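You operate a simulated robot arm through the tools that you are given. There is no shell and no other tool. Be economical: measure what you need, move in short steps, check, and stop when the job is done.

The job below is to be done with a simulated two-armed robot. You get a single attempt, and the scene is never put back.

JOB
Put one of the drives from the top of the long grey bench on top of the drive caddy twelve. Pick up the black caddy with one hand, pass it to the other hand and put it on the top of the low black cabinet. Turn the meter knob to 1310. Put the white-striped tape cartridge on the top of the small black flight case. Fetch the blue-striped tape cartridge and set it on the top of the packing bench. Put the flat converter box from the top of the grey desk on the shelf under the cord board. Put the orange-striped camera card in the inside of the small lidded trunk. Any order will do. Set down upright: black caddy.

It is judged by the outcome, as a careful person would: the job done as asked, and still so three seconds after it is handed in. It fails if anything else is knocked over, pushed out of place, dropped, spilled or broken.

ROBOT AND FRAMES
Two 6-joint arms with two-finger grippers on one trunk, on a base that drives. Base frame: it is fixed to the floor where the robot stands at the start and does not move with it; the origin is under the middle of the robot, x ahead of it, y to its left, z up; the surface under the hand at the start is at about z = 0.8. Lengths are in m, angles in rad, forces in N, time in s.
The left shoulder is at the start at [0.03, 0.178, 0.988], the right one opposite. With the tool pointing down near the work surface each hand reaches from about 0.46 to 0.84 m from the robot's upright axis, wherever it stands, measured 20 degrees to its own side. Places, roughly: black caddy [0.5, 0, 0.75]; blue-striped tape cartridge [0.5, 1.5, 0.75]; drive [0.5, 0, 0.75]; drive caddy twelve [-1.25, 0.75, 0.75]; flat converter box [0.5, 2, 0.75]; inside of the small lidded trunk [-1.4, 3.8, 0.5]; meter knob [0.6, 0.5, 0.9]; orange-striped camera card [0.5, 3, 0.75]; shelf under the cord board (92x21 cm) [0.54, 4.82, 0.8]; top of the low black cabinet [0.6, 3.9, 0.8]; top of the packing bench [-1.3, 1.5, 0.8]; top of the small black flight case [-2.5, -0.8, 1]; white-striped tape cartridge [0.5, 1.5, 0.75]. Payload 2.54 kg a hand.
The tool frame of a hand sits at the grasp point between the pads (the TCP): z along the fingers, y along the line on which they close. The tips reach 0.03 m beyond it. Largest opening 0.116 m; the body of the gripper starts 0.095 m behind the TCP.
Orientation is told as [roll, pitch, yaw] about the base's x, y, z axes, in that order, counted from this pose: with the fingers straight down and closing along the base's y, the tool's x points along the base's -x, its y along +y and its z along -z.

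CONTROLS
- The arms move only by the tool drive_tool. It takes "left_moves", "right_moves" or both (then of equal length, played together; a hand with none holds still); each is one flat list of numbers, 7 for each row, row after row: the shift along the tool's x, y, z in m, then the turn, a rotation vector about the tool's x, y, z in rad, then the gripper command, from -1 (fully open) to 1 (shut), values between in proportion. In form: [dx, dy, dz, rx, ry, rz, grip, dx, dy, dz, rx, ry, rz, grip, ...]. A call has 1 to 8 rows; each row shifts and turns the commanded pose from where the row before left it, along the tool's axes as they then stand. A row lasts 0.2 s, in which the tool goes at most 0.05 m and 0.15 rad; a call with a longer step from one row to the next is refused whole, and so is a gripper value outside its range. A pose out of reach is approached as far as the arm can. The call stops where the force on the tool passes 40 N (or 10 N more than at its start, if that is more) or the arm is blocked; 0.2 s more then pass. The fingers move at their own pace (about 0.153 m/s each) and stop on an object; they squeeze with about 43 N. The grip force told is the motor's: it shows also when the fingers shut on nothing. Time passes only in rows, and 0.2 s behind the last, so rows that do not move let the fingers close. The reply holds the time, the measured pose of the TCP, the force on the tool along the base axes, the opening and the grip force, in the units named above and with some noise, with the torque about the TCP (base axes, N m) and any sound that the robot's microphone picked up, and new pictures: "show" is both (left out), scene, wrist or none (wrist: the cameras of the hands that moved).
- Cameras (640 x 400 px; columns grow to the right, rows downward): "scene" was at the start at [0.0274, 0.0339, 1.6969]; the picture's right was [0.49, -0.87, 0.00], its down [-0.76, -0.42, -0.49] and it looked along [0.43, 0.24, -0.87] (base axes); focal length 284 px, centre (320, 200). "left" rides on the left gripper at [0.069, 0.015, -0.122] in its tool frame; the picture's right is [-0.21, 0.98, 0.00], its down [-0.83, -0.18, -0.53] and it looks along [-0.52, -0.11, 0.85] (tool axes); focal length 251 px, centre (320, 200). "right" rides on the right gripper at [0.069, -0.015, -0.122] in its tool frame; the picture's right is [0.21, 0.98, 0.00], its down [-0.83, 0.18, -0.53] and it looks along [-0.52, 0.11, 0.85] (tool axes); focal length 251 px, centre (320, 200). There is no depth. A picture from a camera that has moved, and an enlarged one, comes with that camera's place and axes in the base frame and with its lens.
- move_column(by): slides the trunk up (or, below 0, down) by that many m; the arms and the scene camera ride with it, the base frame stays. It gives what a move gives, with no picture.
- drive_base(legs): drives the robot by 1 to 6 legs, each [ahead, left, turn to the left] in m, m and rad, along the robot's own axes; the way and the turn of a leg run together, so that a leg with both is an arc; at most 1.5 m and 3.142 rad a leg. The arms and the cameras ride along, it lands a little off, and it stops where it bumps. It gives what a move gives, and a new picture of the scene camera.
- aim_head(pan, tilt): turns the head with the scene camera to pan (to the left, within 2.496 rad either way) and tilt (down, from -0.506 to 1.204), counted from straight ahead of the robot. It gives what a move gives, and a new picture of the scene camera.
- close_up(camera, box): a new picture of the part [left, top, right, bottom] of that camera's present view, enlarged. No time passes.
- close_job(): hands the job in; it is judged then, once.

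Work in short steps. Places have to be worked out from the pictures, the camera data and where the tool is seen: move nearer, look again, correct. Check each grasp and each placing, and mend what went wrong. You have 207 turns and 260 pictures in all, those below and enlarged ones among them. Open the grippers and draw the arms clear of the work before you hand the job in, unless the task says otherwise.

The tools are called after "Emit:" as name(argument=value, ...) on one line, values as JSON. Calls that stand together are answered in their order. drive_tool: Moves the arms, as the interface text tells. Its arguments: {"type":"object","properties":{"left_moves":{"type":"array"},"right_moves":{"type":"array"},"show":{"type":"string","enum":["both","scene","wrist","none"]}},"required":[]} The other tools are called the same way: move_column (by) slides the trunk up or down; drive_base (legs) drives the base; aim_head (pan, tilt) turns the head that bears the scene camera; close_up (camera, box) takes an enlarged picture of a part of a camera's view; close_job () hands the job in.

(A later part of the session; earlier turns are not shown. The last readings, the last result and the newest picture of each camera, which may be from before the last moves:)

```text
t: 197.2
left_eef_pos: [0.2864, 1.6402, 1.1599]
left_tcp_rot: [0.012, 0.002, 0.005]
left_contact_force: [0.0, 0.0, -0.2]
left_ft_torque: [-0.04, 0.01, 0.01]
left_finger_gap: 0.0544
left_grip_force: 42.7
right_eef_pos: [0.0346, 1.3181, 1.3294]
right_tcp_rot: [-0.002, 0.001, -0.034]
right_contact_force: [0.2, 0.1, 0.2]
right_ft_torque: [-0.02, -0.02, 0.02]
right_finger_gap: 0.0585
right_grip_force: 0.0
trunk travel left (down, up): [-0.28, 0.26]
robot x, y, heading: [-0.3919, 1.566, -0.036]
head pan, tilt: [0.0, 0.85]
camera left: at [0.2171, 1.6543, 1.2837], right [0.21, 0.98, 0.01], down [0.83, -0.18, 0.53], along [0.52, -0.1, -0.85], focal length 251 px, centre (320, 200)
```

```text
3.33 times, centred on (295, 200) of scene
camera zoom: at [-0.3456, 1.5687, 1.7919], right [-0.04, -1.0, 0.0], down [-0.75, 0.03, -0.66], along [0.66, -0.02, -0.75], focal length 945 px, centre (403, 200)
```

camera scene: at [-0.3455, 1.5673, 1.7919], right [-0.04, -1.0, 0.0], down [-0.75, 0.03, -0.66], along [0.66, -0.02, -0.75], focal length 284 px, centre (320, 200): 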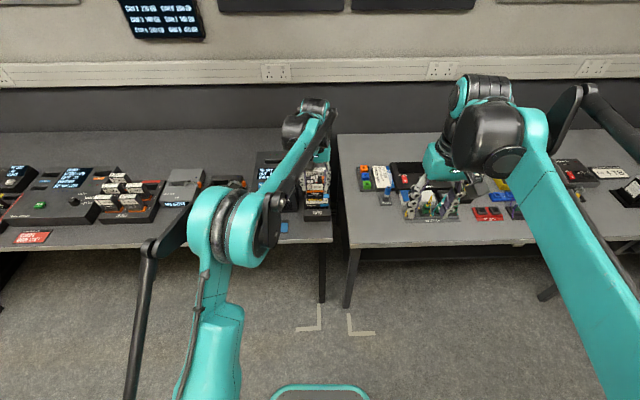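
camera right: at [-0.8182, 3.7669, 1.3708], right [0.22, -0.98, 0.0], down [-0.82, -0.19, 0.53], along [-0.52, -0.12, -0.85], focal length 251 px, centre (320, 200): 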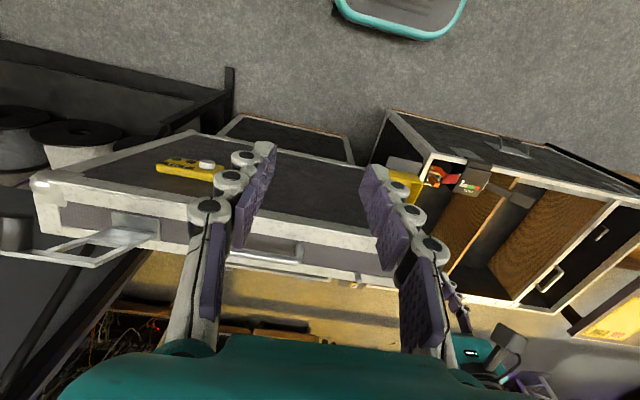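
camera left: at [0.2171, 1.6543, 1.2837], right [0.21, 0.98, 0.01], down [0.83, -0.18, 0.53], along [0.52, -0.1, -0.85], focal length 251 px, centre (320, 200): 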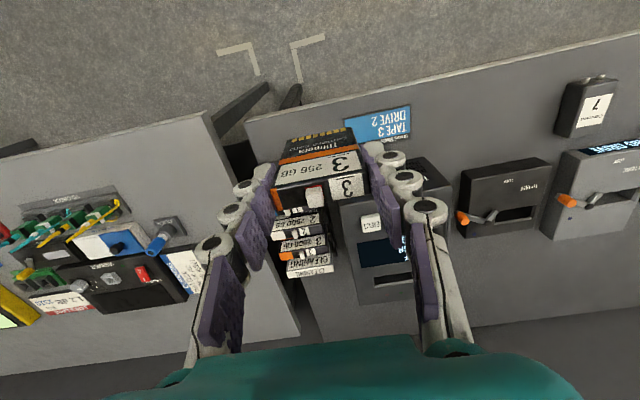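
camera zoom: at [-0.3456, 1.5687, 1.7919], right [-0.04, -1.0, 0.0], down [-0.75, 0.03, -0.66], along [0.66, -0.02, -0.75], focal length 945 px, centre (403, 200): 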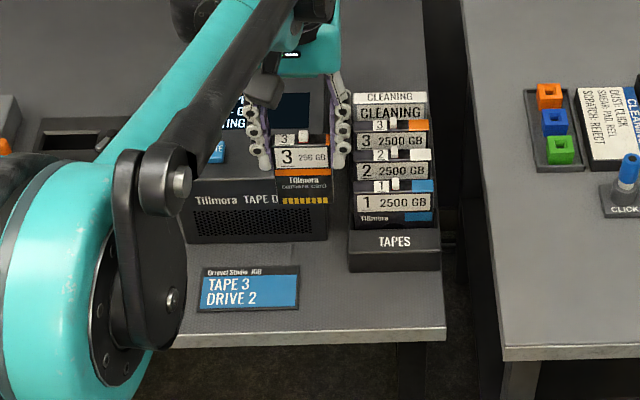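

Rack "TAPES": 1 blue, 2 white, 3 orange, cleaning. I advance the base 13 cm, part the left hand to the left and bring the right hand over the rack.

Emit:
drive_base(legs=[[0.13, 0.05, 0.03]])

Emit:
drive_tool(left_moves=[0, 0.04, 0, 0, 0, 0, 1, 0, 0.04, 0, 0, 0, 0, 1, 0.03, 0.03, 0, 0, 0, 0, 1, 0.03, 0.03, 0, 0, 0, 0, 1, 0.03, 0, 0, 0, 0, 0, 1, 0, 0, 0, 0, 0, 0, 1], right_moves=[0, 0, 0, 0, 0, 0, -1, 0, 0, 0, 0, 0, 0, -1, -0.03, 0.03, 0.02, 0, 0, 0, -1, -0.03, 0.035, 0.02, 0, 0, 0, -1, -0.03, 0.035, 0.02, 0, 0, 0, -1, -0.03, 0.035, 0.02, 0, 0, 0, -1], show="none")

Emit:
drive_tool(right_moves=[-0.025, 0.03, 0.03, 0, 0, 0, -1, -0.025, 0.02, 0.03, 0, 0, 0, -1], show="both")

```text
t: 198.5
left_eef_pos: [0.4145, 1.7048, 1.1608]
left_tcp_rot: [0.016, 0.005, 0.036]
left_contact_force: [0.5, -0.3, -0.9]
left_ft_torque: [0.01, 0.02, 0.02]
left_finger_gap: 0.0545
left_grip_force: 43.5
right_eef_pos: [0.172, 1.3776, 1.3297]
right_tcp_rot: [-0.003, -0.001, -0.006]
right_contact_force: [0.9, 0.4, 0.0]
right_ft_torque: [0.01, 0.03, -0.02]
right_finger_gap: 0.0578
right_grip_force: 0.1
trunk travel left (down, up): [-0.28, 0.26]
robot x, y, heading: [-0.2636, 1.6167, -0.003]
head pan, tilt: [0.0, 0.85]
camera scene: at [-0.2144, 1.6151, 1.7919], right [-0.01, -1.0, 0.0], down [-0.75, 0.0, -0.66], along [0.66, 0.0, -0.75], focal length 284 px, centre (320, 200)
```

scene: 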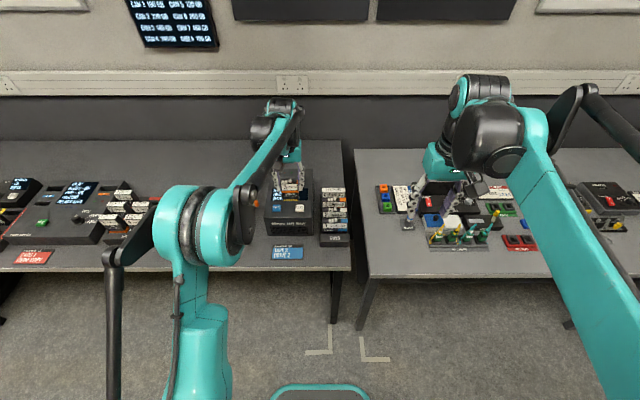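

```text
refused: row 4 steps farther than a row can; nothing moved
```

```text
t: 199.1
left_eef_pos: [0.4149, 1.7062, 1.16]
left_tcp_rot: [0.014, 0.006, 0.035]
left_contact_force: [-0.5, -0.3, -1.7]
left_ft_torque: [0.0, 0.02, 0.0]
left_finger_gap: 0.0546
left_grip_force: 43.0
right_eef_pos: [0.2235, 1.4271, 1.2648]
right_tcp_rot: [-0.001, 0.003, -0.005]
right_contact_force: [0.5, 0.0, 0.1]
right_ft_torque: [-0.07, 0.01, 0.02]
right_finger_gap: 0.1159
right_grip_force: 0.0
trunk travel left (down, up): [-0.28, 0.26]
robot x, y, heading: [-0.2606, 1.6143, -0.008]
head pan, tilt: [0.0, 0.85]
camera scene: at [-0.2123, 1.6151, 1.7918], right [-0.01, -1.0, 0.0], down [-0.75, 0.0, -0.66], along [0.66, 0.0, -0.75], focal length 284 px, centre (320, 200)
camera right: at [0.1535, 1.4119, 1.3875], right [-0.21, 0.98, 0.0], down [0.83, 0.18, 0.53], along [0.52, 0.11, -0.85], focal length 251 px, centre (320, 200)
```

scene: 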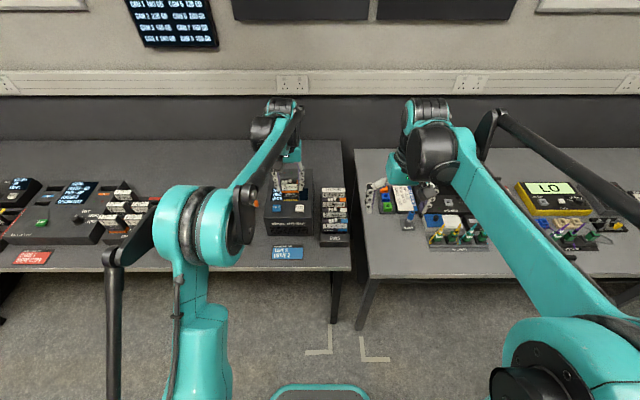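
right: 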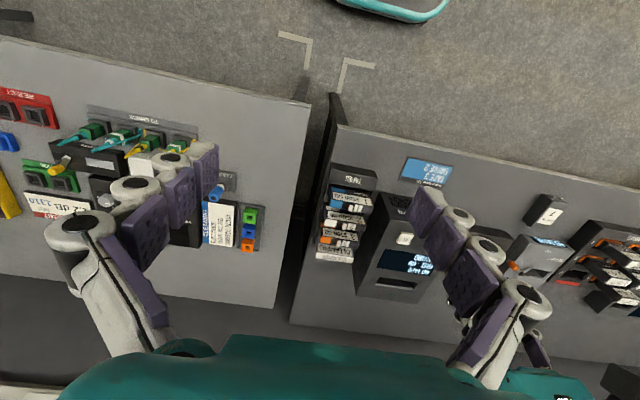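

Bring the right hand above the rack (0.40, 1.56, 1.09) and shift the left hand away.

Emit:
drive_tool(left_moves=[0, 0.04, 0, 0, 0, 0, 1, 0, 0.04, 0, 0, 0, 0, 1, 0.03, 0.03, 0, 0, 0, 0, 1, 0.03, 0.03, 0, 0, 0, 0, 1, 0, 0, 0, 0, 0, 0, 1, 0, 0, 0, 0, 0, 0, 1], right_moves=[-0.03, 0.0225, 0.03, 0, 0, 0, -1, -0.03, 0.0225, 0.03, 0, 0, 0, -1, -0.03, 0.0225, 0.03, 0, 0, 0, -1, -0.03, 0.0225, 0.03, 0, 0, 0, -1, -0.03, 0.0225, 0.03, 0, 0, 0, -1, -0.03, 0.0225, 0.03, 0, 0, 0, -1], show="none")

Emit:
close_up(camera="right", box=[200, 40, 460, 240])

```text
t: 200.5
left_eef_pos: [0.3518, 1.8403, 1.1655]
left_tcp_rot: [0.013, 0.005, 0.034]
left_contact_force: [0.1, -0.3, -0.8]
left_ft_torque: [-0.01, 0.01, 0.03]
left_finger_gap: 0.0545
left_grip_force: 42.4
right_eef_pos: [0.4022, 1.5608, 1.0825]
right_tcp_rot: [-0.002, 0.001, -0.005]
right_contact_force: [0.4, 0.3, -0.5]
right_ft_torque: [-0.03, 0.09, 0.01]
right_finger_gap: 0.1159
right_grip_force: 0.1
trunk travel left (down, up): [-0.28, 0.26]
robot x, y, heading: [-0.2607, 1.6158, -0.007]
head pan, tilt: [0.0, 0.85]
```

```text
2.00 times, centred on (330, 140) of right
camera zoom: at [0.3325, 1.5455, 1.2047], right [-0.21, 0.98, 0.0], down [0.83, 0.18, 0.53], along [0.52, 0.11, -0.85], focal length 503 px, centre (300, 320)
```

zoom: 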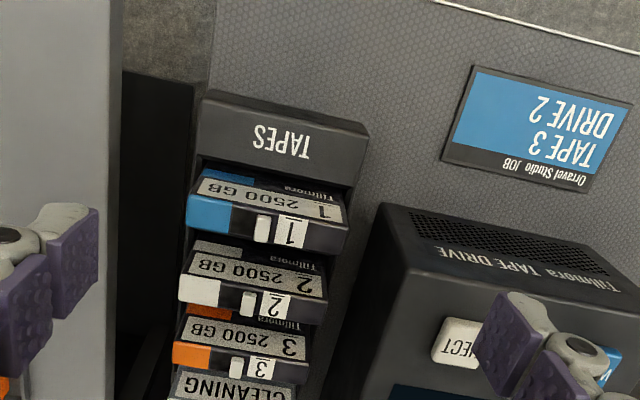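

Emit:
close_up(camera="scene", box=[290, 170, 370, 260])

```text
4.44 times, centred on (330, 215) of scene
camera zoom: at [-0.2128, 1.6165, 1.7918], right [-0.01, -1.0, 0.0], down [-0.75, 0.0, -0.66], along [0.66, 0.0, -0.75], focal length 1260 px, centre (276, 133)
```

zoom: 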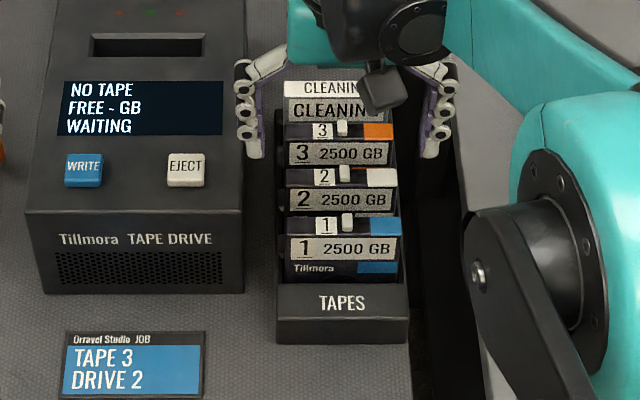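

Tape 1 (blue) top ≈ (0.441, 1.550, 0.925). Centre over it, lower to 0.965 and look.

Emit:
drive_tool(right_moves=[-0.039, -0.011, 0.02, 0, 0, 0, -0.95, 0, 0, 0.045, 0, 0, 0, -0.9, 0, 0, 0.045, 0, 0, 0, -0.9], show="wrist")

Emit:
close_up(camera="right", box=[180, 60, 460, 260])

```text
t: 201.3
left_eef_pos: [0.351, 1.8405, 1.1663]
left_tcp_rot: [0.014, 0.006, 0.035]
left_contact_force: [0.7, -0.2, -1.2]
left_ft_torque: [0.05, 0.02, 0.01]
left_finger_gap: 0.0547
left_grip_force: 43.1
right_eef_pos: [0.4455, 1.5486, 0.9748]
right_tcp_rot: [0.002, 0.0, -0.004]
right_contact_force: [0.2, -0.5, -0.2]
right_ft_torque: [-0.01, 0.03, -0.01]
right_finger_gap: 0.11
right_grip_force: 0.0
trunk travel left (down, up): [-0.28, 0.26]
robot x, y, heading: [-0.2619, 1.6122, 0.0]
head pan, tilt: [0.0, 0.85]
camera right: at [0.3751, 1.5328, 1.0951], right [-0.21, 0.98, 0.0], down [0.83, 0.18, 0.53], along [0.52, 0.11, -0.85], focal length 251 px, centre (320, 200)
```

right: 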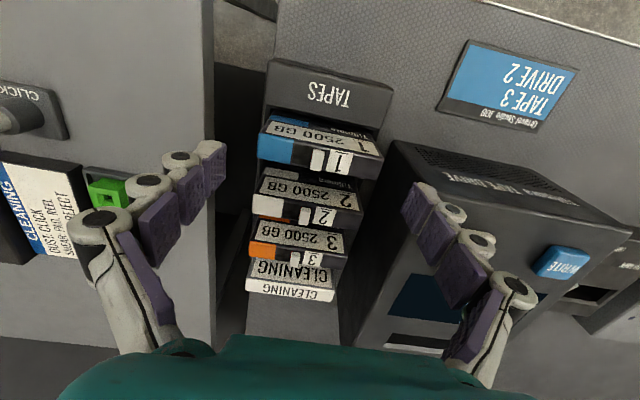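

```text
2.00 times, centred on (320, 160) of right
camera zoom: at [0.3751, 1.5328, 1.0951], right [-0.21, 0.98, 0.0], down [0.83, 0.18, 0.53], along [0.52, 0.11, -0.85], focal length 503 px, centre (320, 280)
```

zoom: 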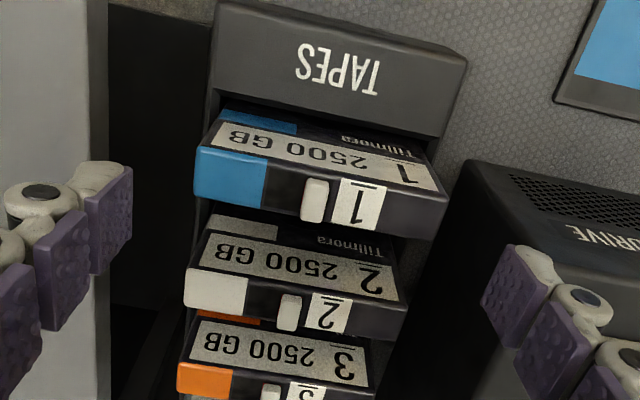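

Tape 1 is 90 mm wide, centred at y ≈ 1.547. Narrow to 100 mm, lower to TCP 0.925 and close gently.

Emit:
drive_tool(right_moves=[0.0025, -0.0015, 0.02, 0, 0, 0, -0.72, 0, 0, 0.03, 0, 0, 0, -0.72, 0, 0, 0, 0, 0, 0, -0.5, 0, 0, 0, 0, 0, 0, 0.5, 0, 0, 0, 0, 0, 0, 1], show="wrist")

```text
t: 202.3
left_eef_pos: [0.3431, 1.8396, 1.17]
left_tcp_rot: [0.012, -0.001, 0.036]
left_contact_force: [0.0, -0.4, 0.6]
left_ft_torque: [-0.03, -0.07, 0.0]
left_finger_gap: 0.0544
left_grip_force: 42.8
right_eef_pos: [0.4356, 1.5487, 0.9383]
right_tcp_rot: [-0.002, -0.007, -0.006]
right_contact_force: [-0.2, -7.0, 26.3]
right_ft_torque: [-0.24, -0.16, -0.09]
right_finger_gap: 0.0113
right_grip_force: 20.2
trunk travel left (down, up): [-0.28, 0.26]
robot x, y, heading: [-0.2612, 1.6117, -0.004]
head pan, tilt: [0.0, 0.85]
stopped in row 4 (right hand): the force on the tool passed its limit at 50 N (the readings are from after the stop); the commanded pose is now the measured one
camera right: at [0.3647, 1.5335, 1.0589], right [-0.21, 0.98, 0.0], down [0.82, 0.18, 0.54], along [0.53, 0.11, -0.84], focal length 251 px, centre (320, 200)
```

right: 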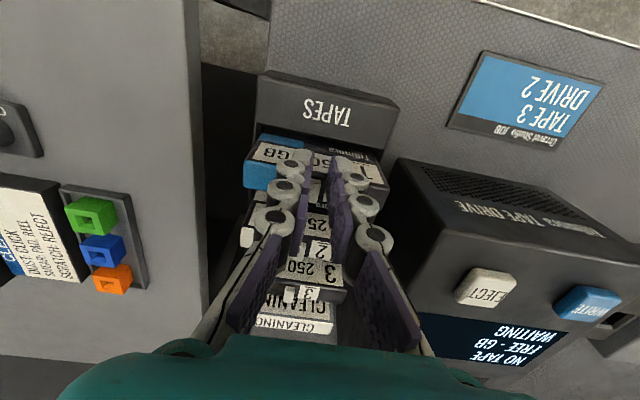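

The tops are lower than estimated: the fingers slid shut across the tape's top. Raise, reopen, and look.

Emit:
drive_tool(right_moves=[0, 0, -0.01, 0, 0, 0, 1, 0, 0, -0.03, 0, 0, 0, 1, -0.008, 0, 0, 0, 0, 0, -0.72, 0, 0, 0, 0, 0, 0, -0.72, 0, 0, 0, 0, 0, 0, -0.72], show="wrist")

Emit:
close_up(camera="right", box=[180, 60, 460, 260])

Emit:
close_up(camera="scene", box=[290, 170, 370, 260])

```text
t: 202.5
left_eef_pos: [0.3452, 1.8385, 1.1684]
left_tcp_rot: [0.011, -0.002, 0.033]
left_contact_force: [0.5, 0.0, 0.1]
left_ft_torque: [0.02, 0.03, 0.01]
left_finger_gap: 0.0546
left_grip_force: 42.9
right_eef_pos: [0.4359, 1.5488, 0.9372]
right_tcp_rot: [-0.001, -0.003, -0.005]
right_contact_force: [-9.3, -1.0, 39.8]
right_ft_torque: [0.04, 0.44, 0.01]
right_finger_gap: 0.0078
right_grip_force: 36.0
trunk travel left (down, up): [-0.28, 0.26]
robot x, y, heading: [-0.2626, 1.6142, -0.011]
head pan, tilt: [0.0, 0.85]
stopped in row 1 (right hand): the force on the tool passed its limit at 53 N (the readings are from after the stop); the commanded pose is now the measured one
camera right: at [0.3662, 1.5327, 1.0588], right [-0.21, 0.98, 0.0], down [0.83, 0.18, 0.54], along [0.52, 0.11, -0.84], focal length 251 px, centre (320, 200)
```

right: 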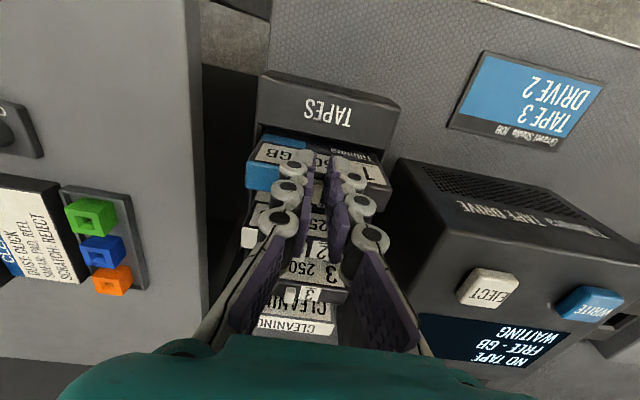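

```text
2.00 times, centred on (320, 160) of right
camera zoom: at [0.3662, 1.5327, 1.0588], right [-0.21, 0.98, 0.0], down [0.83, 0.18, 0.54], along [0.52, 0.11, -0.84], focal length 503 px, centre (320, 280)
```

zoom: 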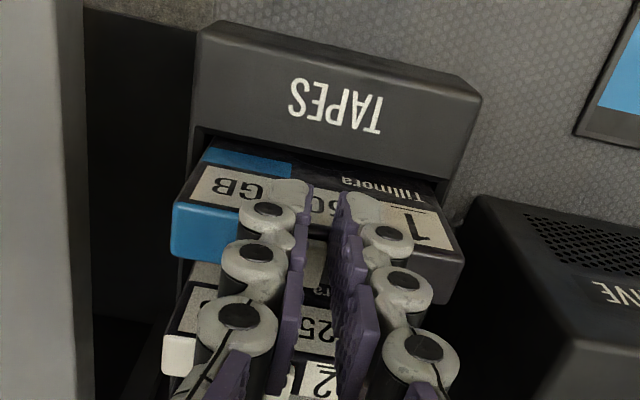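

```text
4.44 times, centred on (330, 215) of scene
camera zoom: at [-0.2209, 1.6153, 1.7923], right [-0.01, -1.0, 0.0], down [-0.75, 0.0, -0.66], along [0.66, 0.0, -0.75], focal length 1260 px, centre (276, 133)
```

zoom: 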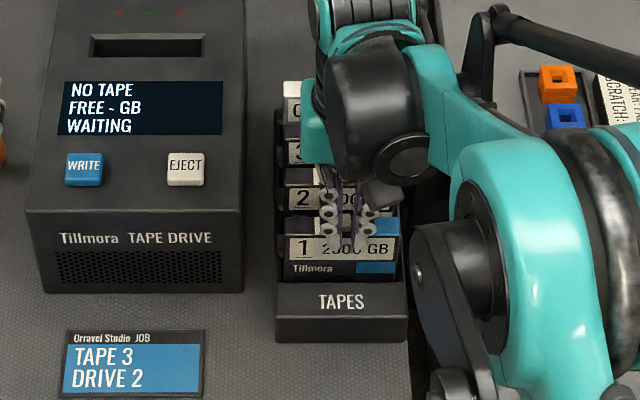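

Open the fingers in place first, then rise.

Emit:
drive_tool(right_moves=[0, 0, 0, 0, 0, 0, 0.7, 0, 0, -0.01, 0, 0, 0, 0.6, 0, 0, -0.03, 0, 0, 0, 0.5, 0, 0, -0.01, 0, 0, 0, -0.72, 0, 0, 0, 0, 0, 0, -0.72], show="wrist")

Emit:
close_up(camera="scene", box=[290, 170, 370, 260])

```text
t: 203.7
left_eef_pos: [0.3477, 1.8393, 1.1664]
left_tcp_rot: [0.014, 0.003, 0.035]
left_contact_force: [-0.3, -0.3, -0.3]
left_ft_torque: [0.02, 0.0, -0.03]
left_finger_gap: 0.0544
left_grip_force: 42.7
right_eef_pos: [0.4389, 1.5461, 0.9841]
right_tcp_rot: [0.0, -0.002, -0.004]
right_contact_force: [-0.8, -1.1, -0.9]
right_ft_torque: [0.04, -0.01, -0.01]
right_finger_gap: 0.0996
right_grip_force: 0.1
trunk travel left (down, up): [-0.28, 0.26]
robot x, y, heading: [-0.2635, 1.6157, -0.005]
head pan, tilt: [0.0, 0.85]
camera right: at [0.3689, 1.531, 1.1048], right [-0.21, 0.98, 0.0], down [0.83, 0.18, 0.53], along [0.52, 0.11, -0.84], focal length 251 px, centre (320, 200)
```

right: 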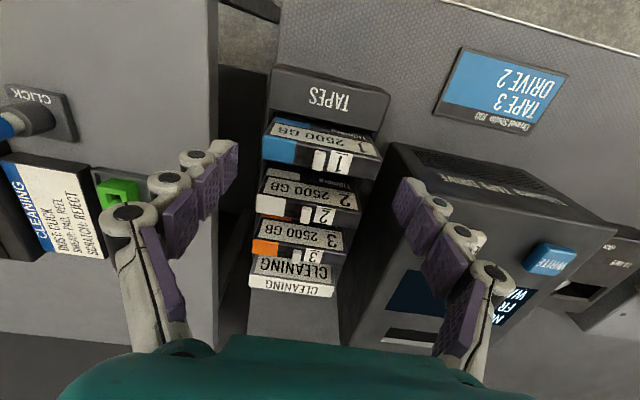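

```text
4.44 times, centred on (330, 215) of scene
camera zoom: at [-0.2158, 1.615, 1.7919], right [-0.01, -1.0, 0.0], down [-0.75, 0.0, -0.66], along [0.66, 0.0, -0.75], focal length 1260 px, centre (276, 133)
```

zoom: 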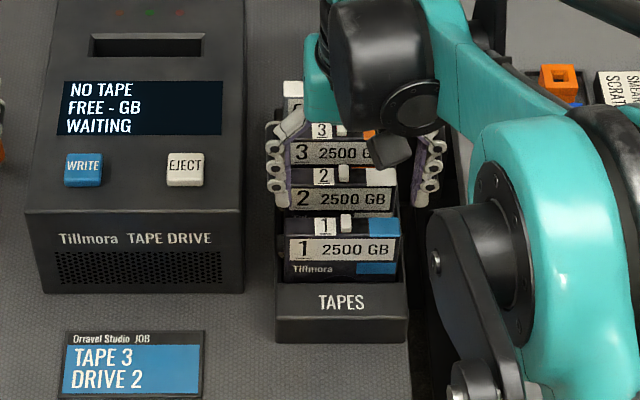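

Contact shows tape tops at ≈ 0.906, so tape 1 is at ≈ (0.451, 1.549). Re-centre and lower to TCP 0.91 to check fit.

Emit:
drive_tool(right_moves=[-0.012, 0.0025, 0.02, 0, 0, 0, -0.72, 0, 0, 0.03, 0, 0, 0, -0.72, 0, 0, 0.024, 0, 0, 0, -0.72], show="wrist")

Emit:
close_up(camera="right", box=[180, 60, 460, 260])

```text
t: 204.5
left_eef_pos: [0.3481, 1.8407, 1.1649]
left_tcp_rot: [0.012, 0.004, 0.034]
left_contact_force: [-0.7, 0.2, -0.7]
left_ft_torque: [0.0, 0.02, -0.02]
left_finger_gap: 0.0547
left_grip_force: 43.8
right_eef_pos: [0.4497, 1.5538, 0.9082]
right_tcp_rot: [0.002, 0.0, -0.004]
right_contact_force: [-0.7, 7.8, 12.6]
right_ft_torque: [0.66, 0.03, 0.04]
right_finger_gap: 0.1143
right_grip_force: 9.4
trunk travel left (down, up): [-0.28, 0.26]
robot x, y, heading: [-0.2619, 1.6123, -0.005]
head pan, tilt: [0.0, 0.85]
camera right: at [0.3792, 1.5375, 1.0307], right [-0.21, 0.98, 0.0], down [0.83, 0.18, 0.53], along [0.52, 0.11, -0.85], focal length 251 px, centre (320, 200)
```

right: 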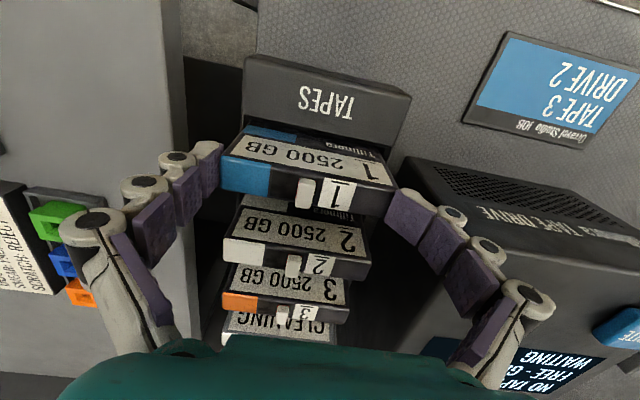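

```text
2.00 times, centred on (320, 160) of right
camera zoom: at [0.3792, 1.5375, 1.0307], right [-0.21, 0.98, 0.0], down [0.83, 0.18, 0.53], along [0.52, 0.11, -0.85], focal length 503 px, centre (320, 280)
```

zoom: 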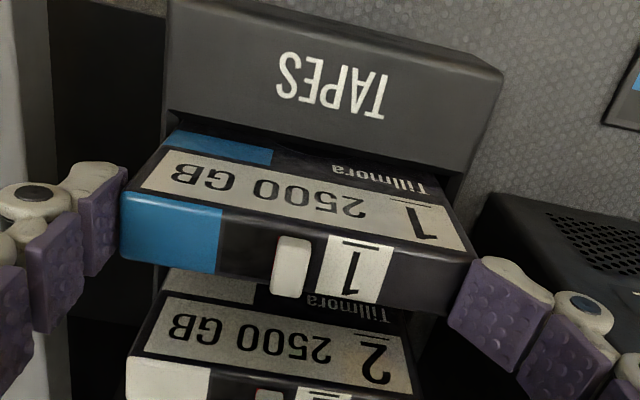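

The tape is about 11 cm wide and the fingers already straddle it snugly (gap 114 mm). Close to grip.

Emit:
drive_tool(right_moves=[0, 0, 0, 0, 0, 0, 0, 0, 0, 0, 0, 0, 0, 1, 0, 0, 0, 0, 0, 0, 1], show="wrist")

```text
t: 205.0
left_eef_pos: [0.3471, 1.8339, 1.168]
left_tcp_rot: [0.016, 0.001, 0.031]
left_contact_force: [0.6, 0.3, -1.6]
left_ft_torque: [-0.04, 0.01, -0.02]
left_finger_gap: 0.0547
left_grip_force: 43.2
right_eef_pos: [0.4487, 1.5316, 0.9135]
right_tcp_rot: [-0.018, -0.003, -0.021]
right_contact_force: [-0.8, -30.7, 33.3]
right_ft_torque: [0.59, 0.3, 0.71]
right_finger_gap: 0.0612
right_grip_force: 42.9
trunk travel left (down, up): [-0.28, 0.26]
robot x, y, heading: [-0.2655, 1.6137, -0.008]
head pan, tilt: [0.0, 0.85]
stopped in row 2 (right hand): the force on the tool passed its limit at 50 N (the readings are from after the stop); the commanded pose is now the measured one
camera right: at [0.3784, 1.5189, 1.0344], right [-0.19, 0.98, -0.02], down [0.83, 0.17, 0.53], along [0.53, 0.09, -0.85], focal length 251 px, centre (320, 200)
```

right: 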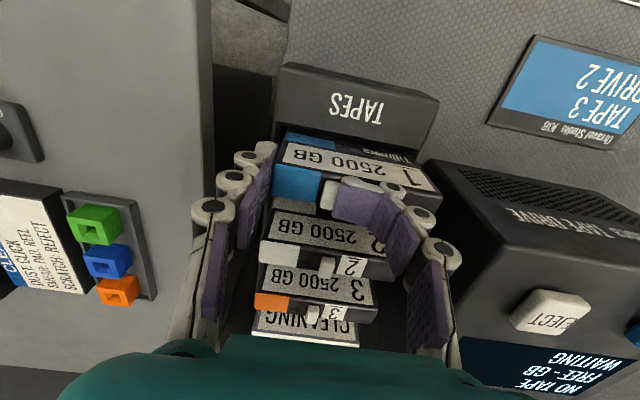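

Width is ~105 mm, too tight beside the tape drive. Better: grip across the 2 cm thickness (gaps between tapes ~27 mm). Open, rise, and turn the right hand by 90°.

Emit:
drive_tool(right_moves=[0, 0, 0, 0, 0, 0, 0, 0, 0, -0.01, 0, 0, 0, -0.3, 0, 0, -0.04, 0, 0, 0, -0.3, 0, 0, -0.045, 0, 0, 0, -0.1], show="none")

Emit:
drive_tool(right_moves=[0, 0, -0.03, 0, 0, -0.14, 0.2, 0, 0, 0, 0, 0, -0.15, 0.2, 0, 0, 0, 0, 0, -0.15, 0.2, 0, 0, 0, 0, 0, -0.15, 0.2, 0, 0, 0, 0, 0, -0.15, 0.2, 0, 0, 0, 0, 0, -0.15, 0.2, 0, 0, 0, 0, 0, -0.15, 0.2, 0, 0, 0, 0, 0, -0.15, 0.2], show="none")

Emit:
drive_tool(right_moves=[0, 0, 0, 0, 0, -0.14, 0.2, 0, 0, 0, 0, 0, -0.14, 0.2, 0, 0, 0, 0, 0, -0.12, 0.2], show="wrist")

```text
t: 206.0
left_eef_pos: [0.3491, 1.8371, 1.1654]
left_tcp_rot: [0.015, 0.003, 0.031]
left_contact_force: [-0.7, -0.4, 0.3]
left_ft_torque: [0.04, 0.0, 0.01]
left_finger_gap: 0.0546
left_grip_force: 43.0
right_eef_pos: [0.4532, 1.5414, 1.0024]
right_tcp_rot: [-0.014, -0.002, -0.014]
right_contact_force: [0.4, 0.3, -0.1]
right_ft_torque: [0.0, 0.01, 0.01]
right_finger_gap: 0.0652
right_grip_force: 0.2
trunk travel left (down, up): [-0.28, 0.26]
robot x, y, heading: [-0.2635, 1.6124, -0.009]
head pan, tilt: [0.0, 0.85]
```

```text
t: 207.8
left_eef_pos: [0.3508, 1.8386, 1.1648]
left_tcp_rot: [0.013, 0.003, 0.032]
left_contact_force: [0.3, 0.4, -0.9]
left_ft_torque: [-0.01, 0.04, -0.04]
left_finger_gap: 0.0546
left_grip_force: 42.6
right_eef_pos: [0.4485, 1.5404, 1.0311]
right_tcp_rot: [-0.006, 0.011, 1.179]
right_contact_force: [-0.5, 0.5, 0.1]
right_ft_torque: [0.0, 0.03, -0.01]
right_finger_gap: 0.0464
right_grip_force: 0.1
trunk travel left (down, up): [-0.28, 0.26]
robot x, y, heading: [-0.2699, 1.6127, -0.007]
head pan, tilt: [0.0, 0.85]
```

```text
t: 208.6
left_eef_pos: [0.3483, 1.8381, 1.1664]
left_tcp_rot: [0.014, 0.006, 0.031]
left_contact_force: [-0.1, 0.0, -0.6]
left_ft_torque: [0.02, 0.01, 0.01]
left_finger_gap: 0.0546
left_grip_force: 42.7
right_eef_pos: [0.4502, 1.5409, 1.0344]
right_tcp_rot: [0.001, 0.014, 1.575]
right_contact_force: [-0.2, -0.2, 0.4]
right_ft_torque: [-0.01, 0.03, -0.03]
right_finger_gap: 0.0464
right_grip_force: 0.1
trunk travel left (down, up): [-0.28, 0.26]
robot x, y, heading: [-0.2649, 1.6156, -0.012]
head pan, tilt: [0.0, 0.85]
camera right: at [0.4649, 1.473, 1.1562], right [-0.98, -0.22, 0.0], down [-0.19, 0.83, 0.52], along [-0.12, 0.51, -0.85], focal length 251 px, centre (320, 200)
```

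right: 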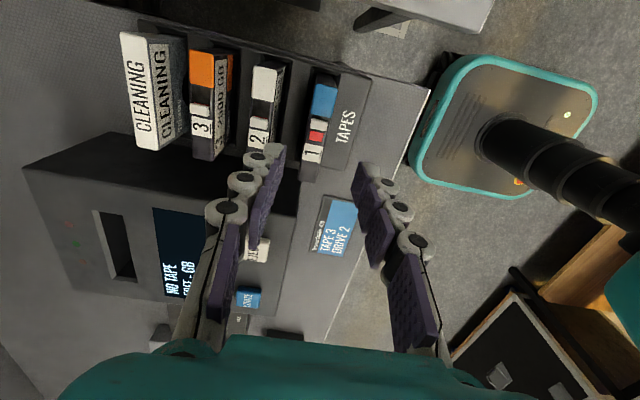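

Emit:
close_up(camera="right", box=[110, 20, 390, 200])

```text
2.22 times, centred on (250, 110) of right
camera zoom: at [0.4649, 1.473, 1.1562], right [-0.98, -0.22, 0.0], down [-0.19, 0.83, 0.52], along [-0.12, 0.51, -0.85], focal length 559 px, centre (476, 400)
```

zoom: 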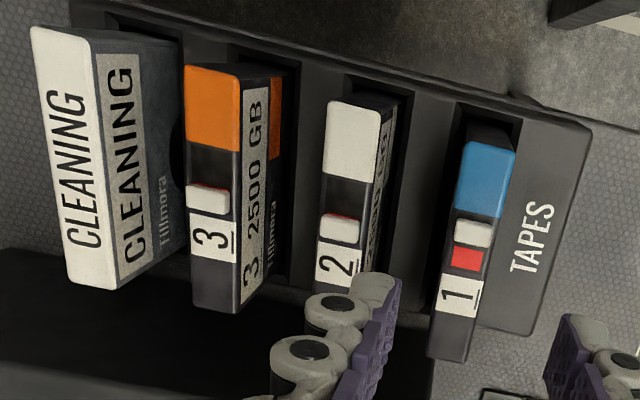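

My fingers slid tape 1's small write tab about 1 cm. I'll push it back: closed fingertips just on the blue side of the tab, at tape-top height.

Emit:
drive_tool(right_moves=[0.023, 0, 0.0, 0, 0, 0, 1, 0, 0, 0.045, 0, 0, 0, 1, 0, 0, 0.045, 0, 0, 0, 1, 0, 0, 0.004, 0, 0, 0, 1, 0, 0, 0.002, 0, 0, 0, 1, 0, 0, 0, 0, 0, 0, 1], show="none")

```text
t: 210.0
left_eef_pos: [0.3492, 1.8372, 1.1663]
left_tcp_rot: [0.014, 0.003, 0.031]
left_contact_force: [0.7, 0.0, -0.7]
left_ft_torque: [0.01, -0.01, -0.02]
left_finger_gap: 0.0548
left_grip_force: 42.9
right_eef_pos: [0.4489, 1.5169, 0.9405]
right_tcp_rot: [0.001, 0.014, 1.574]
right_contact_force: [-0.4, 0.1, -0.2]
right_ft_torque: [-0.02, 0.01, 0.03]
right_finger_gap: 0.0004
right_grip_force: 28.1
trunk travel left (down, up): [-0.28, 0.26]
robot x, y, heading: [-0.2611, 1.613, -0.009]
head pan, tilt: [0.0, 0.85]
```

Emit:
drive_tool(right_moves=[0, 0, 0.0015, 0, 0, 0, 1, 0, 0, 0.0015, 0, 0, 0, 1, 0, 0, 0, 0, 0, 0, 1], show="none")

```text
t: 210.8
left_eef_pos: [0.3501, 1.8378, 1.1658]
left_tcp_rot: [0.014, 0.004, 0.03]
left_contact_force: [0.1, -1.0, -1.3]
left_ft_torque: [0.0, -0.02, 0.04]
left_finger_gap: 0.0543
left_grip_force: 42.5
right_eef_pos: [0.4491, 1.5172, 0.9382]
right_tcp_rot: [-0.002, 0.016, 1.574]
right_contact_force: [0.3, 0.0, -0.1]
right_ft_torque: [0.0, -0.01, 0.06]
right_finger_gap: 0.0002
right_grip_force: 28.8
trunk travel left (down, up): [-0.28, 0.26]
robot x, y, heading: [-0.263, 1.6144, -0.01]
head pan, tilt: [0.0, 0.85]
```

Emit:
drive_tool(right_moves=[0, 0, 0.0025, 0, 0, 0, 1, -0.006, 0, 0, 0, 0, 0, 1, -0.005, 0, 0, 0, 0, 0, 1, -0.005, 0, 0, 0, 0, 0, 1, 0, 0, -0.03, 0, 0, 0, 1, 0.0, 0, -0.03, 0, 0, 0, 0.2], show="none")

Emit:
close_up(camera="right", box=[110, 20, 390, 200])

```text
t: 212.2
left_eef_pos: [0.3493, 1.8375, 1.1656]
left_tcp_rot: [0.014, 0.005, 0.031]
left_contact_force: [-0.6, -0.7, -0.4]
left_ft_torque: [0.02, -0.03, -0.03]
left_finger_gap: 0.0547
left_grip_force: 43.1
right_eef_pos: [0.4514, 1.5335, 0.9925]
right_tcp_rot: [0.0, 0.014, 1.575]
right_contact_force: [-0.1, -0.4, 0.4]
right_ft_torque: [0.02, 0.0, 0.03]
right_finger_gap: 0.0469
right_grip_force: 0.1
trunk travel left (down, up): [-0.28, 0.26]
robot x, y, heading: [-0.2652, 1.6143, -0.011]
head pan, tilt: [0.0, 0.85]
```

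```text
2.22 times, centred on (250, 110) of right
camera zoom: at [0.4658, 1.466, 1.1149], right [-0.98, -0.22, 0.0], down [-0.19, 0.83, 0.52], along [-0.12, 0.51, -0.85], focal length 559 px, centre (476, 400)
```

zoom: 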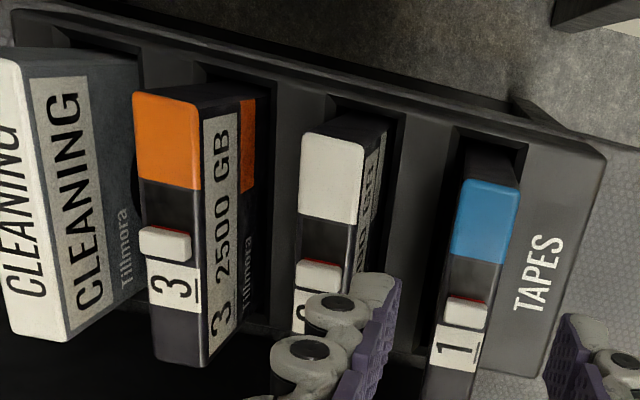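

The tab is back in place. Now grip tape 1 across its thickness: centre at (0.449, 1.549) and lower.

Emit:
drive_tool(right_moves=[-0.0155, 0.002, 0.02, 0, 0, 0, 0.34, 0, 0, 0.04, 0, 0, 0, 0.34, 0, 0, 0.026, 0, 0, 0, 0.34], show="wrist")

```text
t: 213.0
left_eef_pos: [0.3501, 1.8382, 1.1664]
left_tcp_rot: [0.013, 0.002, 0.031]
left_contact_force: [-0.1, 0.2, -0.3]
left_ft_torque: [0.02, 0.01, 0.0]
left_finger_gap: 0.0545
left_grip_force: 43.0
right_eef_pos: [0.4483, 1.5476, 0.9071]
right_tcp_rot: [0.001, 0.015, 1.575]
right_contact_force: [-0.6, 1.0, 0.2]
right_ft_torque: [-0.02, -0.01, 0.02]
right_finger_gap: 0.0381
right_grip_force: 0.0
trunk travel left (down, up): [-0.28, 0.26]
robot x, y, heading: [-0.2605, 1.6121, -0.012]
head pan, tilt: [0.0, 0.85]
camera right: at [0.464, 1.4801, 1.0288], right [-0.98, -0.22, 0.0], down [-0.18, 0.83, 0.52], along [-0.12, 0.51, -0.85], focal length 251 px, centre (320, 200)
```

right: 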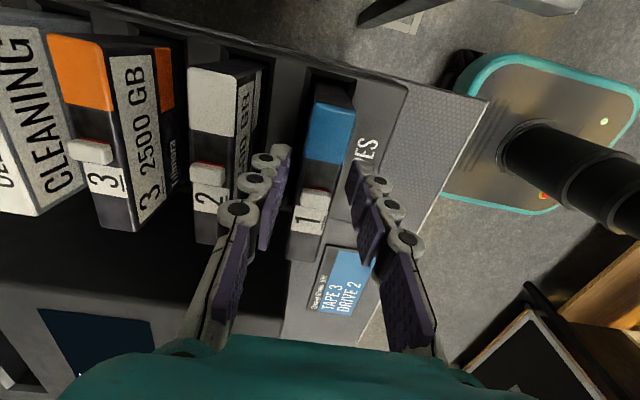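

Straddled well. Lower 1 cm more, close, and lift straight up.

Emit:
drive_tool(right_moves=[0, 0, 0.009, 0, 0, 0, 0.34, 0, 0, 0, 0, 0, 0, 1, 0, 0, 0, 0, 0, 0, 1], show="none")

Emit:
drive_tool(right_moves=[0, 0, -0.01, 0, 0, 0, 1, 0, 0, -0.03, 0, 0, 0, 1, 0, 0, -0.04, 0, 0, 0, 1, 0, 0, -0.045, 0, 0, 0, 1, 0, 0, -0.045, 0, 0, 0, 1], show="wrist")

```text
t: 213.8
left_eef_pos: [0.3494, 1.8374, 1.1653]
left_tcp_rot: [0.013, 0.006, 0.031]
left_contact_force: [-0.4, 0.9, -1.0]
left_ft_torque: [0.01, 0.01, 0.01]
left_finger_gap: 0.0546
left_grip_force: 42.7
right_eef_pos: [0.45, 1.5479, 0.8972]
right_tcp_rot: [0.0, 0.016, 1.573]
right_contact_force: [2.1, 0.1, -1.0]
right_ft_torque: [0.08, -0.18, -0.18]
right_finger_gap: 0.0211
right_grip_force: 43.0
trunk travel left (down, up): [-0.28, 0.26]
robot x, y, heading: [-0.2626, 1.6142, -0.013]
head pan, tilt: [0.0, 0.85]
```

```text
t: 215.0
left_eef_pos: [0.3491, 1.8364, 1.1654]
left_tcp_rot: [0.015, 0.004, 0.031]
left_contact_force: [-0.6, -0.2, -0.9]
left_ft_torque: [0.0, 0.0, 0.01]
left_finger_gap: 0.0545
left_grip_force: 43.0
right_eef_pos: [0.4479, 1.5463, 1.0704]
right_tcp_rot: [0.001, 0.015, 1.574]
right_contact_force: [-0.5, -0.4, -1.2]
right_ft_torque: [-0.01, -0.03, 0.01]
right_finger_gap: 0.021
right_grip_force: 43.2
trunk travel left (down, up): [-0.28, 0.26]
robot x, y, heading: [-0.2622, 1.6141, -0.007]
head pan, tilt: [0.0, 0.85]
camera right: at [0.4619, 1.4783, 1.1928], right [-0.98, -0.22, 0.0], down [-0.18, 0.83, 0.52], along [-0.12, 0.51, -0.85], focal length 251 px, centre (320, 200)
```

right: 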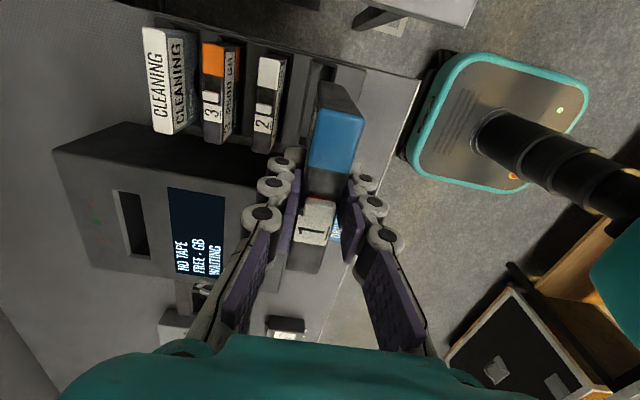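

Blue tape is in the right hand. Turn round to the packing bench and look for a free spot.

Emit:
drive_base(legs=[[-0.1, 0, 0], [0, 0, 1.57], [0, 0, 1.58]])

```text
t: 223.8
left_eef_pos: [-0.9675, 1.3712, 1.1653]
left_tcp_rot: [0.016, 0.004, -3.08]
left_contact_force: [0.6, 0.4, -1.0]
left_ft_torque: [0.03, -0.02, -0.01]
left_finger_gap: 0.0544
left_grip_force: 43.2
right_eef_pos: [-1.0759, 1.6577, 1.0685]
right_tcp_rot: [0.0, 0.016, -1.535]
right_contact_force: [-1.3, -0.4, -1.7]
right_ft_torque: [0.03, -0.01, 0.0]
right_finger_gap: 0.0209
right_grip_force: 43.0
trunk travel left (down, up): [-0.28, 0.26]
robot x, y, heading: [-0.3632, 1.6107, -3.122]
head pan, tilt: [0.0, 0.85]
camera scene: at [-0.4116, 1.614, 1.7919], right [-0.02, 1.0, 0.0], down [0.75, 0.02, -0.66], along [-0.66, -0.01, -0.75], focal length 284 px, centre (320, 200)
```

scene: 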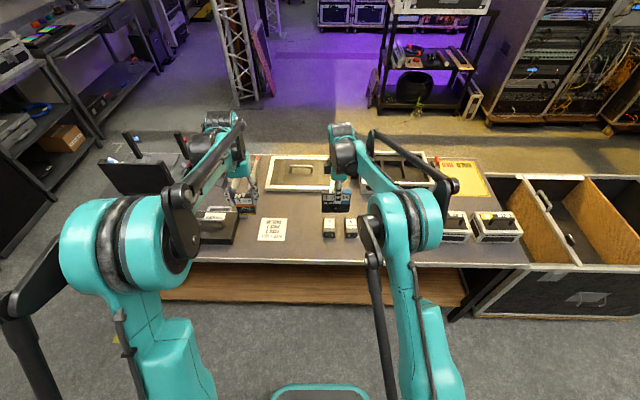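

Free gap between the paper and the black pads at ≈ (−1.13, 1.535). Move the right hand there and lower to about 5 cm above expected contact.

Emit:
drive_tool(right_moves=[-0.041, -0.018, 0.01, 0, 0, 0, 1, -0.041, -0.018, 0.02, 0, 0, 0, 1, -0.041, -0.018, 0.02, 0, 0, 0, 1, 0, 0, 0.045, 0, 0, 0, 1, 0, 0, 0.045, 0, 0, 0, 1], show="both")

```text
t: 225.1
left_eef_pos: [-0.9688, 1.3694, 1.1647]
left_tcp_rot: [0.013, 0.005, -3.078]
left_contact_force: [-0.1, -0.3, 0.3]
left_ft_torque: [0.01, -0.01, 0.01]
left_finger_gap: 0.0545
left_grip_force: 42.9
right_eef_pos: [-1.1177, 1.54, 0.9277]
right_tcp_rot: [-0.003, 0.013, -1.536]
right_contact_force: [-0.4, 0.6, -2.8]
right_ft_torque: [0.02, 0.01, 0.01]
right_finger_gap: 0.0212
right_grip_force: 43.0
right hand out of reach, approached as far as the arm can: row 5
trunk travel left (down, up): [-0.28, 0.26]
robot x, y, heading: [-0.3651, 1.6179, -3.122]
head pan, tilt: [0.0, 0.85]
camera scene: at [-0.412, 1.6135, 1.7919], right [-0.02, 1.0, 0.0], down [0.75, 0.02, -0.66], along [-0.66, -0.01, -0.75], focal length 284 px, centre (320, 200)
camera right: at [-1.1355, 1.6072, 1.051], right [0.97, 0.25, 0.0], down [0.21, -0.83, 0.52], along [0.13, -0.51, -0.85], focal length 251 px, centre (320, 200)
```

scene: 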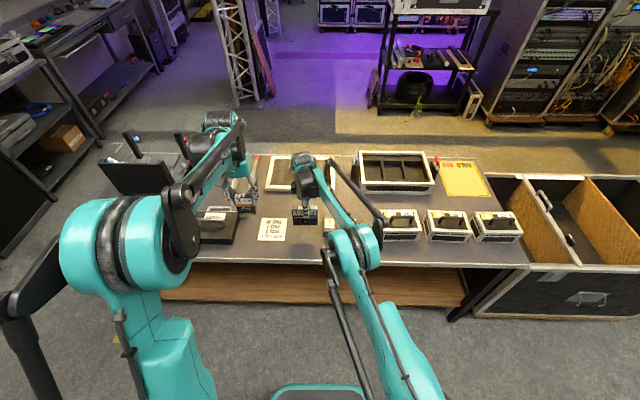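
right: 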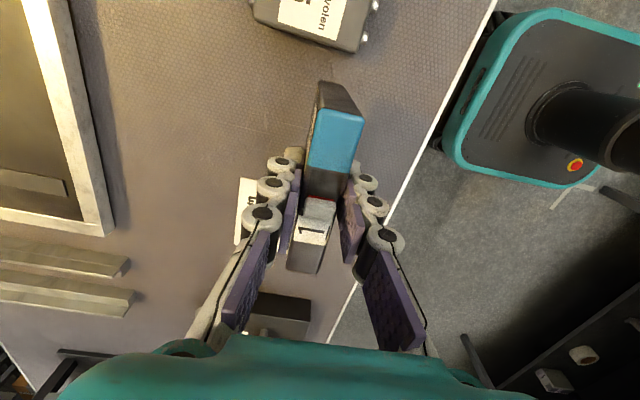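

Clear spot beneath. Lower with the column in steps, watching force.

Emit:
move_column(by=-0.06)

Emit:
move_column(by=-0.015)

```text
t: 226.1
left_eef_pos: [-0.9678, 1.3704, 1.1052]
left_tcp_rot: [0.012, 0.004, -3.078]
left_contact_force: [0.6, 0.2, -0.3]
left_ft_torque: [0.02, 0.01, 0.0]
left_finger_gap: 0.0543
left_grip_force: 43.1
right_eef_pos: [-1.1174, 1.5408, 0.8695]
right_tcp_rot: [-0.001, 0.014, -1.536]
right_contact_force: [0.6, -0.3, -2.0]
right_ft_torque: [0.01, -0.04, -0.02]
right_finger_gap: 0.0211
right_grip_force: 43.2
trunk travel left (down, up): [-0.22, 0.32]
robot x, y, heading: [-0.3647, 1.6171, -3.12]
head pan, tilt: [0.0, 0.85]
```

```text
t: 226.7
left_eef_pos: [-0.9683, 1.3703, 1.0909]
left_tcp_rot: [0.013, 0.003, -3.079]
left_contact_force: [0.6, 0.1, -0.8]
left_ft_torque: [0.0, 0.02, 0.01]
left_finger_gap: 0.0547
left_grip_force: 43.1
right_eef_pos: [-1.1179, 1.5409, 0.8537]
right_tcp_rot: [-0.004, 0.014, -1.536]
right_contact_force: [-0.2, 0.6, -1.6]
right_ft_torque: [0.0, 0.0, 0.01]
right_finger_gap: 0.0212
right_grip_force: 42.7
trunk travel left (down, up): [-0.205, 0.335]
robot x, y, heading: [-0.362, 1.6144, -3.118]
head pan, tilt: [0.0, 0.85]
```

Emit:
move_column(by=-0.01)

Emit:
move_column(by=-0.008)

Emit:
move_column(by=-0.006)

```text
t: 227.1
left_eef_pos: [-0.9674, 1.3711, 1.0848]
left_tcp_rot: [0.013, 0.005, -3.078]
left_contact_force: [0.0, 0.5, -1.1]
left_ft_torque: [0.0, -0.03, -0.01]
left_finger_gap: 0.0549
left_grip_force: 42.8
right_eef_pos: [-1.1173, 1.5412, 0.8521]
right_tcp_rot: [-0.004, 0.012, -1.537]
right_contact_force: [4.3, 0.1, 21.2]
right_ft_torque: [0.22, -0.34, 0.02]
right_finger_gap: 0.0213
right_grip_force: 43.2
trunk travel left (down, up): [-0.198, 0.342]
robot x, y, heading: [-0.3628, 1.6165, -3.117]
head pan, tilt: [0.0, 0.85]
stopped: the force on the tool passed its limit at 42 N (the readings are from after the stop); the commanded pose is now the measured one
```

```text
t: 227.5
left_eef_pos: [-0.9665, 1.3704, 1.0836]
left_tcp_rot: [0.013, 0.002, -3.079]
left_contact_force: [-0.3, 0.1, -1.1]
left_ft_torque: [0.01, -0.01, -0.05]
left_finger_gap: 0.0545
left_grip_force: 43.1
right_eef_pos: [-1.1181, 1.5415, 0.8514]
right_tcp_rot: [-0.006, 0.011, -1.534]
right_contact_force: [8.2, 0.1, 22.2]
right_ft_torque: [0.25, -0.51, -0.02]
right_finger_gap: 0.0213
right_grip_force: 43.1
trunk travel left (down, up): [-0.195, 0.345]
robot x, y, heading: [-0.3634, 1.6116, -3.119]
head pan, tilt: [0.0, 0.85]
stopped: the force on the tool passed its limit at 42 N (the readings are from after the stop); the commanded pose is now the measured one
```

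```text
t: 227.9
left_eef_pos: [-0.9669, 1.3711, 1.08]
left_tcp_rot: [0.012, 0.003, -3.078]
left_contact_force: [-0.1, -1.0, -1.0]
left_ft_torque: [0.02, -0.05, 0.02]
left_finger_gap: 0.0547
left_grip_force: 43.3
right_eef_pos: [-1.1182, 1.5415, 0.8514]
right_tcp_rot: [-0.01, 0.012, -1.536]
right_contact_force: [8.1, 1.5, 23.5]
right_ft_torque: [0.18, -0.54, 0.0]
right_finger_gap: 0.0214
right_grip_force: 42.8
trunk travel left (down, up): [-0.192, 0.348]
robot x, y, heading: [-0.3645, 1.6095, -3.122]
head pan, tilt: [0.0, 0.85]
stopped: the force on the tool passed its limit at 41 N (the readings are from after the stop); the commanded pose is now the measured one
```

Standing on the bench. Ease the pressure, open gently and see.

Emit:
move_column(by=0.004)

Emit:
drive_tool(right_moves=[0, 0, 0, 0, 0, 0, 0.5, 0, 0, 0, 0, 0, 0, 0.3, 0, 0, 0, 0, 0, 0, 0.2], show="wrist")

```text
t: 228.4
left_eef_pos: [-0.969, 1.3695, 1.0818]
left_tcp_rot: [0.014, 0.005, -3.079]
left_contact_force: [0.3, -0.3, -0.9]
left_ft_torque: [-0.02, -0.02, 0.02]
left_finger_gap: 0.055
left_grip_force: 43.1
right_eef_pos: [-1.1209, 1.5418, 0.8526]
right_tcp_rot: [-0.01, 0.013, -1.535]
right_contact_force: [-0.1, -0.3, -1.9]
right_ft_torque: [0.01, -0.01, -0.03]
right_finger_gap: 0.0208
right_grip_force: 43.5
trunk travel left (down, up): [-0.196, 0.344]
robot x, y, heading: [-0.3626, 1.6143, -3.12]
head pan, tilt: [0.0, 0.85]
```

```text
t: 229.2
left_eef_pos: [-0.9692, 1.3697, 1.0827]
left_tcp_rot: [0.013, 0.003, -3.079]
left_contact_force: [0.1, -0.6, -0.7]
left_ft_torque: [0.0, 0.01, 0.01]
left_finger_gap: 0.0545
left_grip_force: 43.0
right_eef_pos: [-1.1205, 1.5409, 0.854]
right_tcp_rot: [-0.008, 0.013, -1.536]
right_contact_force: [0.2, -0.6, 0.0]
right_ft_torque: [-0.01, 0.02, 0.0]
right_finger_gap: 0.0467
right_grip_force: 0.1
trunk travel left (down, up): [-0.196, 0.344]
robot x, y, heading: [-0.365, 1.6122, -3.119]
head pan, tilt: [0.0, 0.85]
camera right: at [-1.1372, 1.6076, 0.9756], right [0.97, 0.25, -0.01], down [0.22, -0.83, 0.52], along [0.12, -0.51, -0.85], focal length 251 px, centre (320, 200)
```

right: 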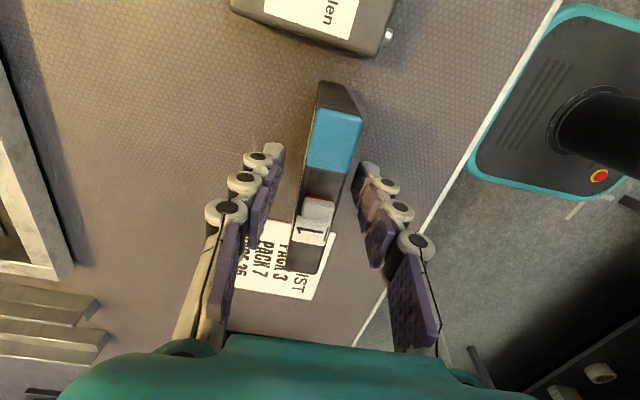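

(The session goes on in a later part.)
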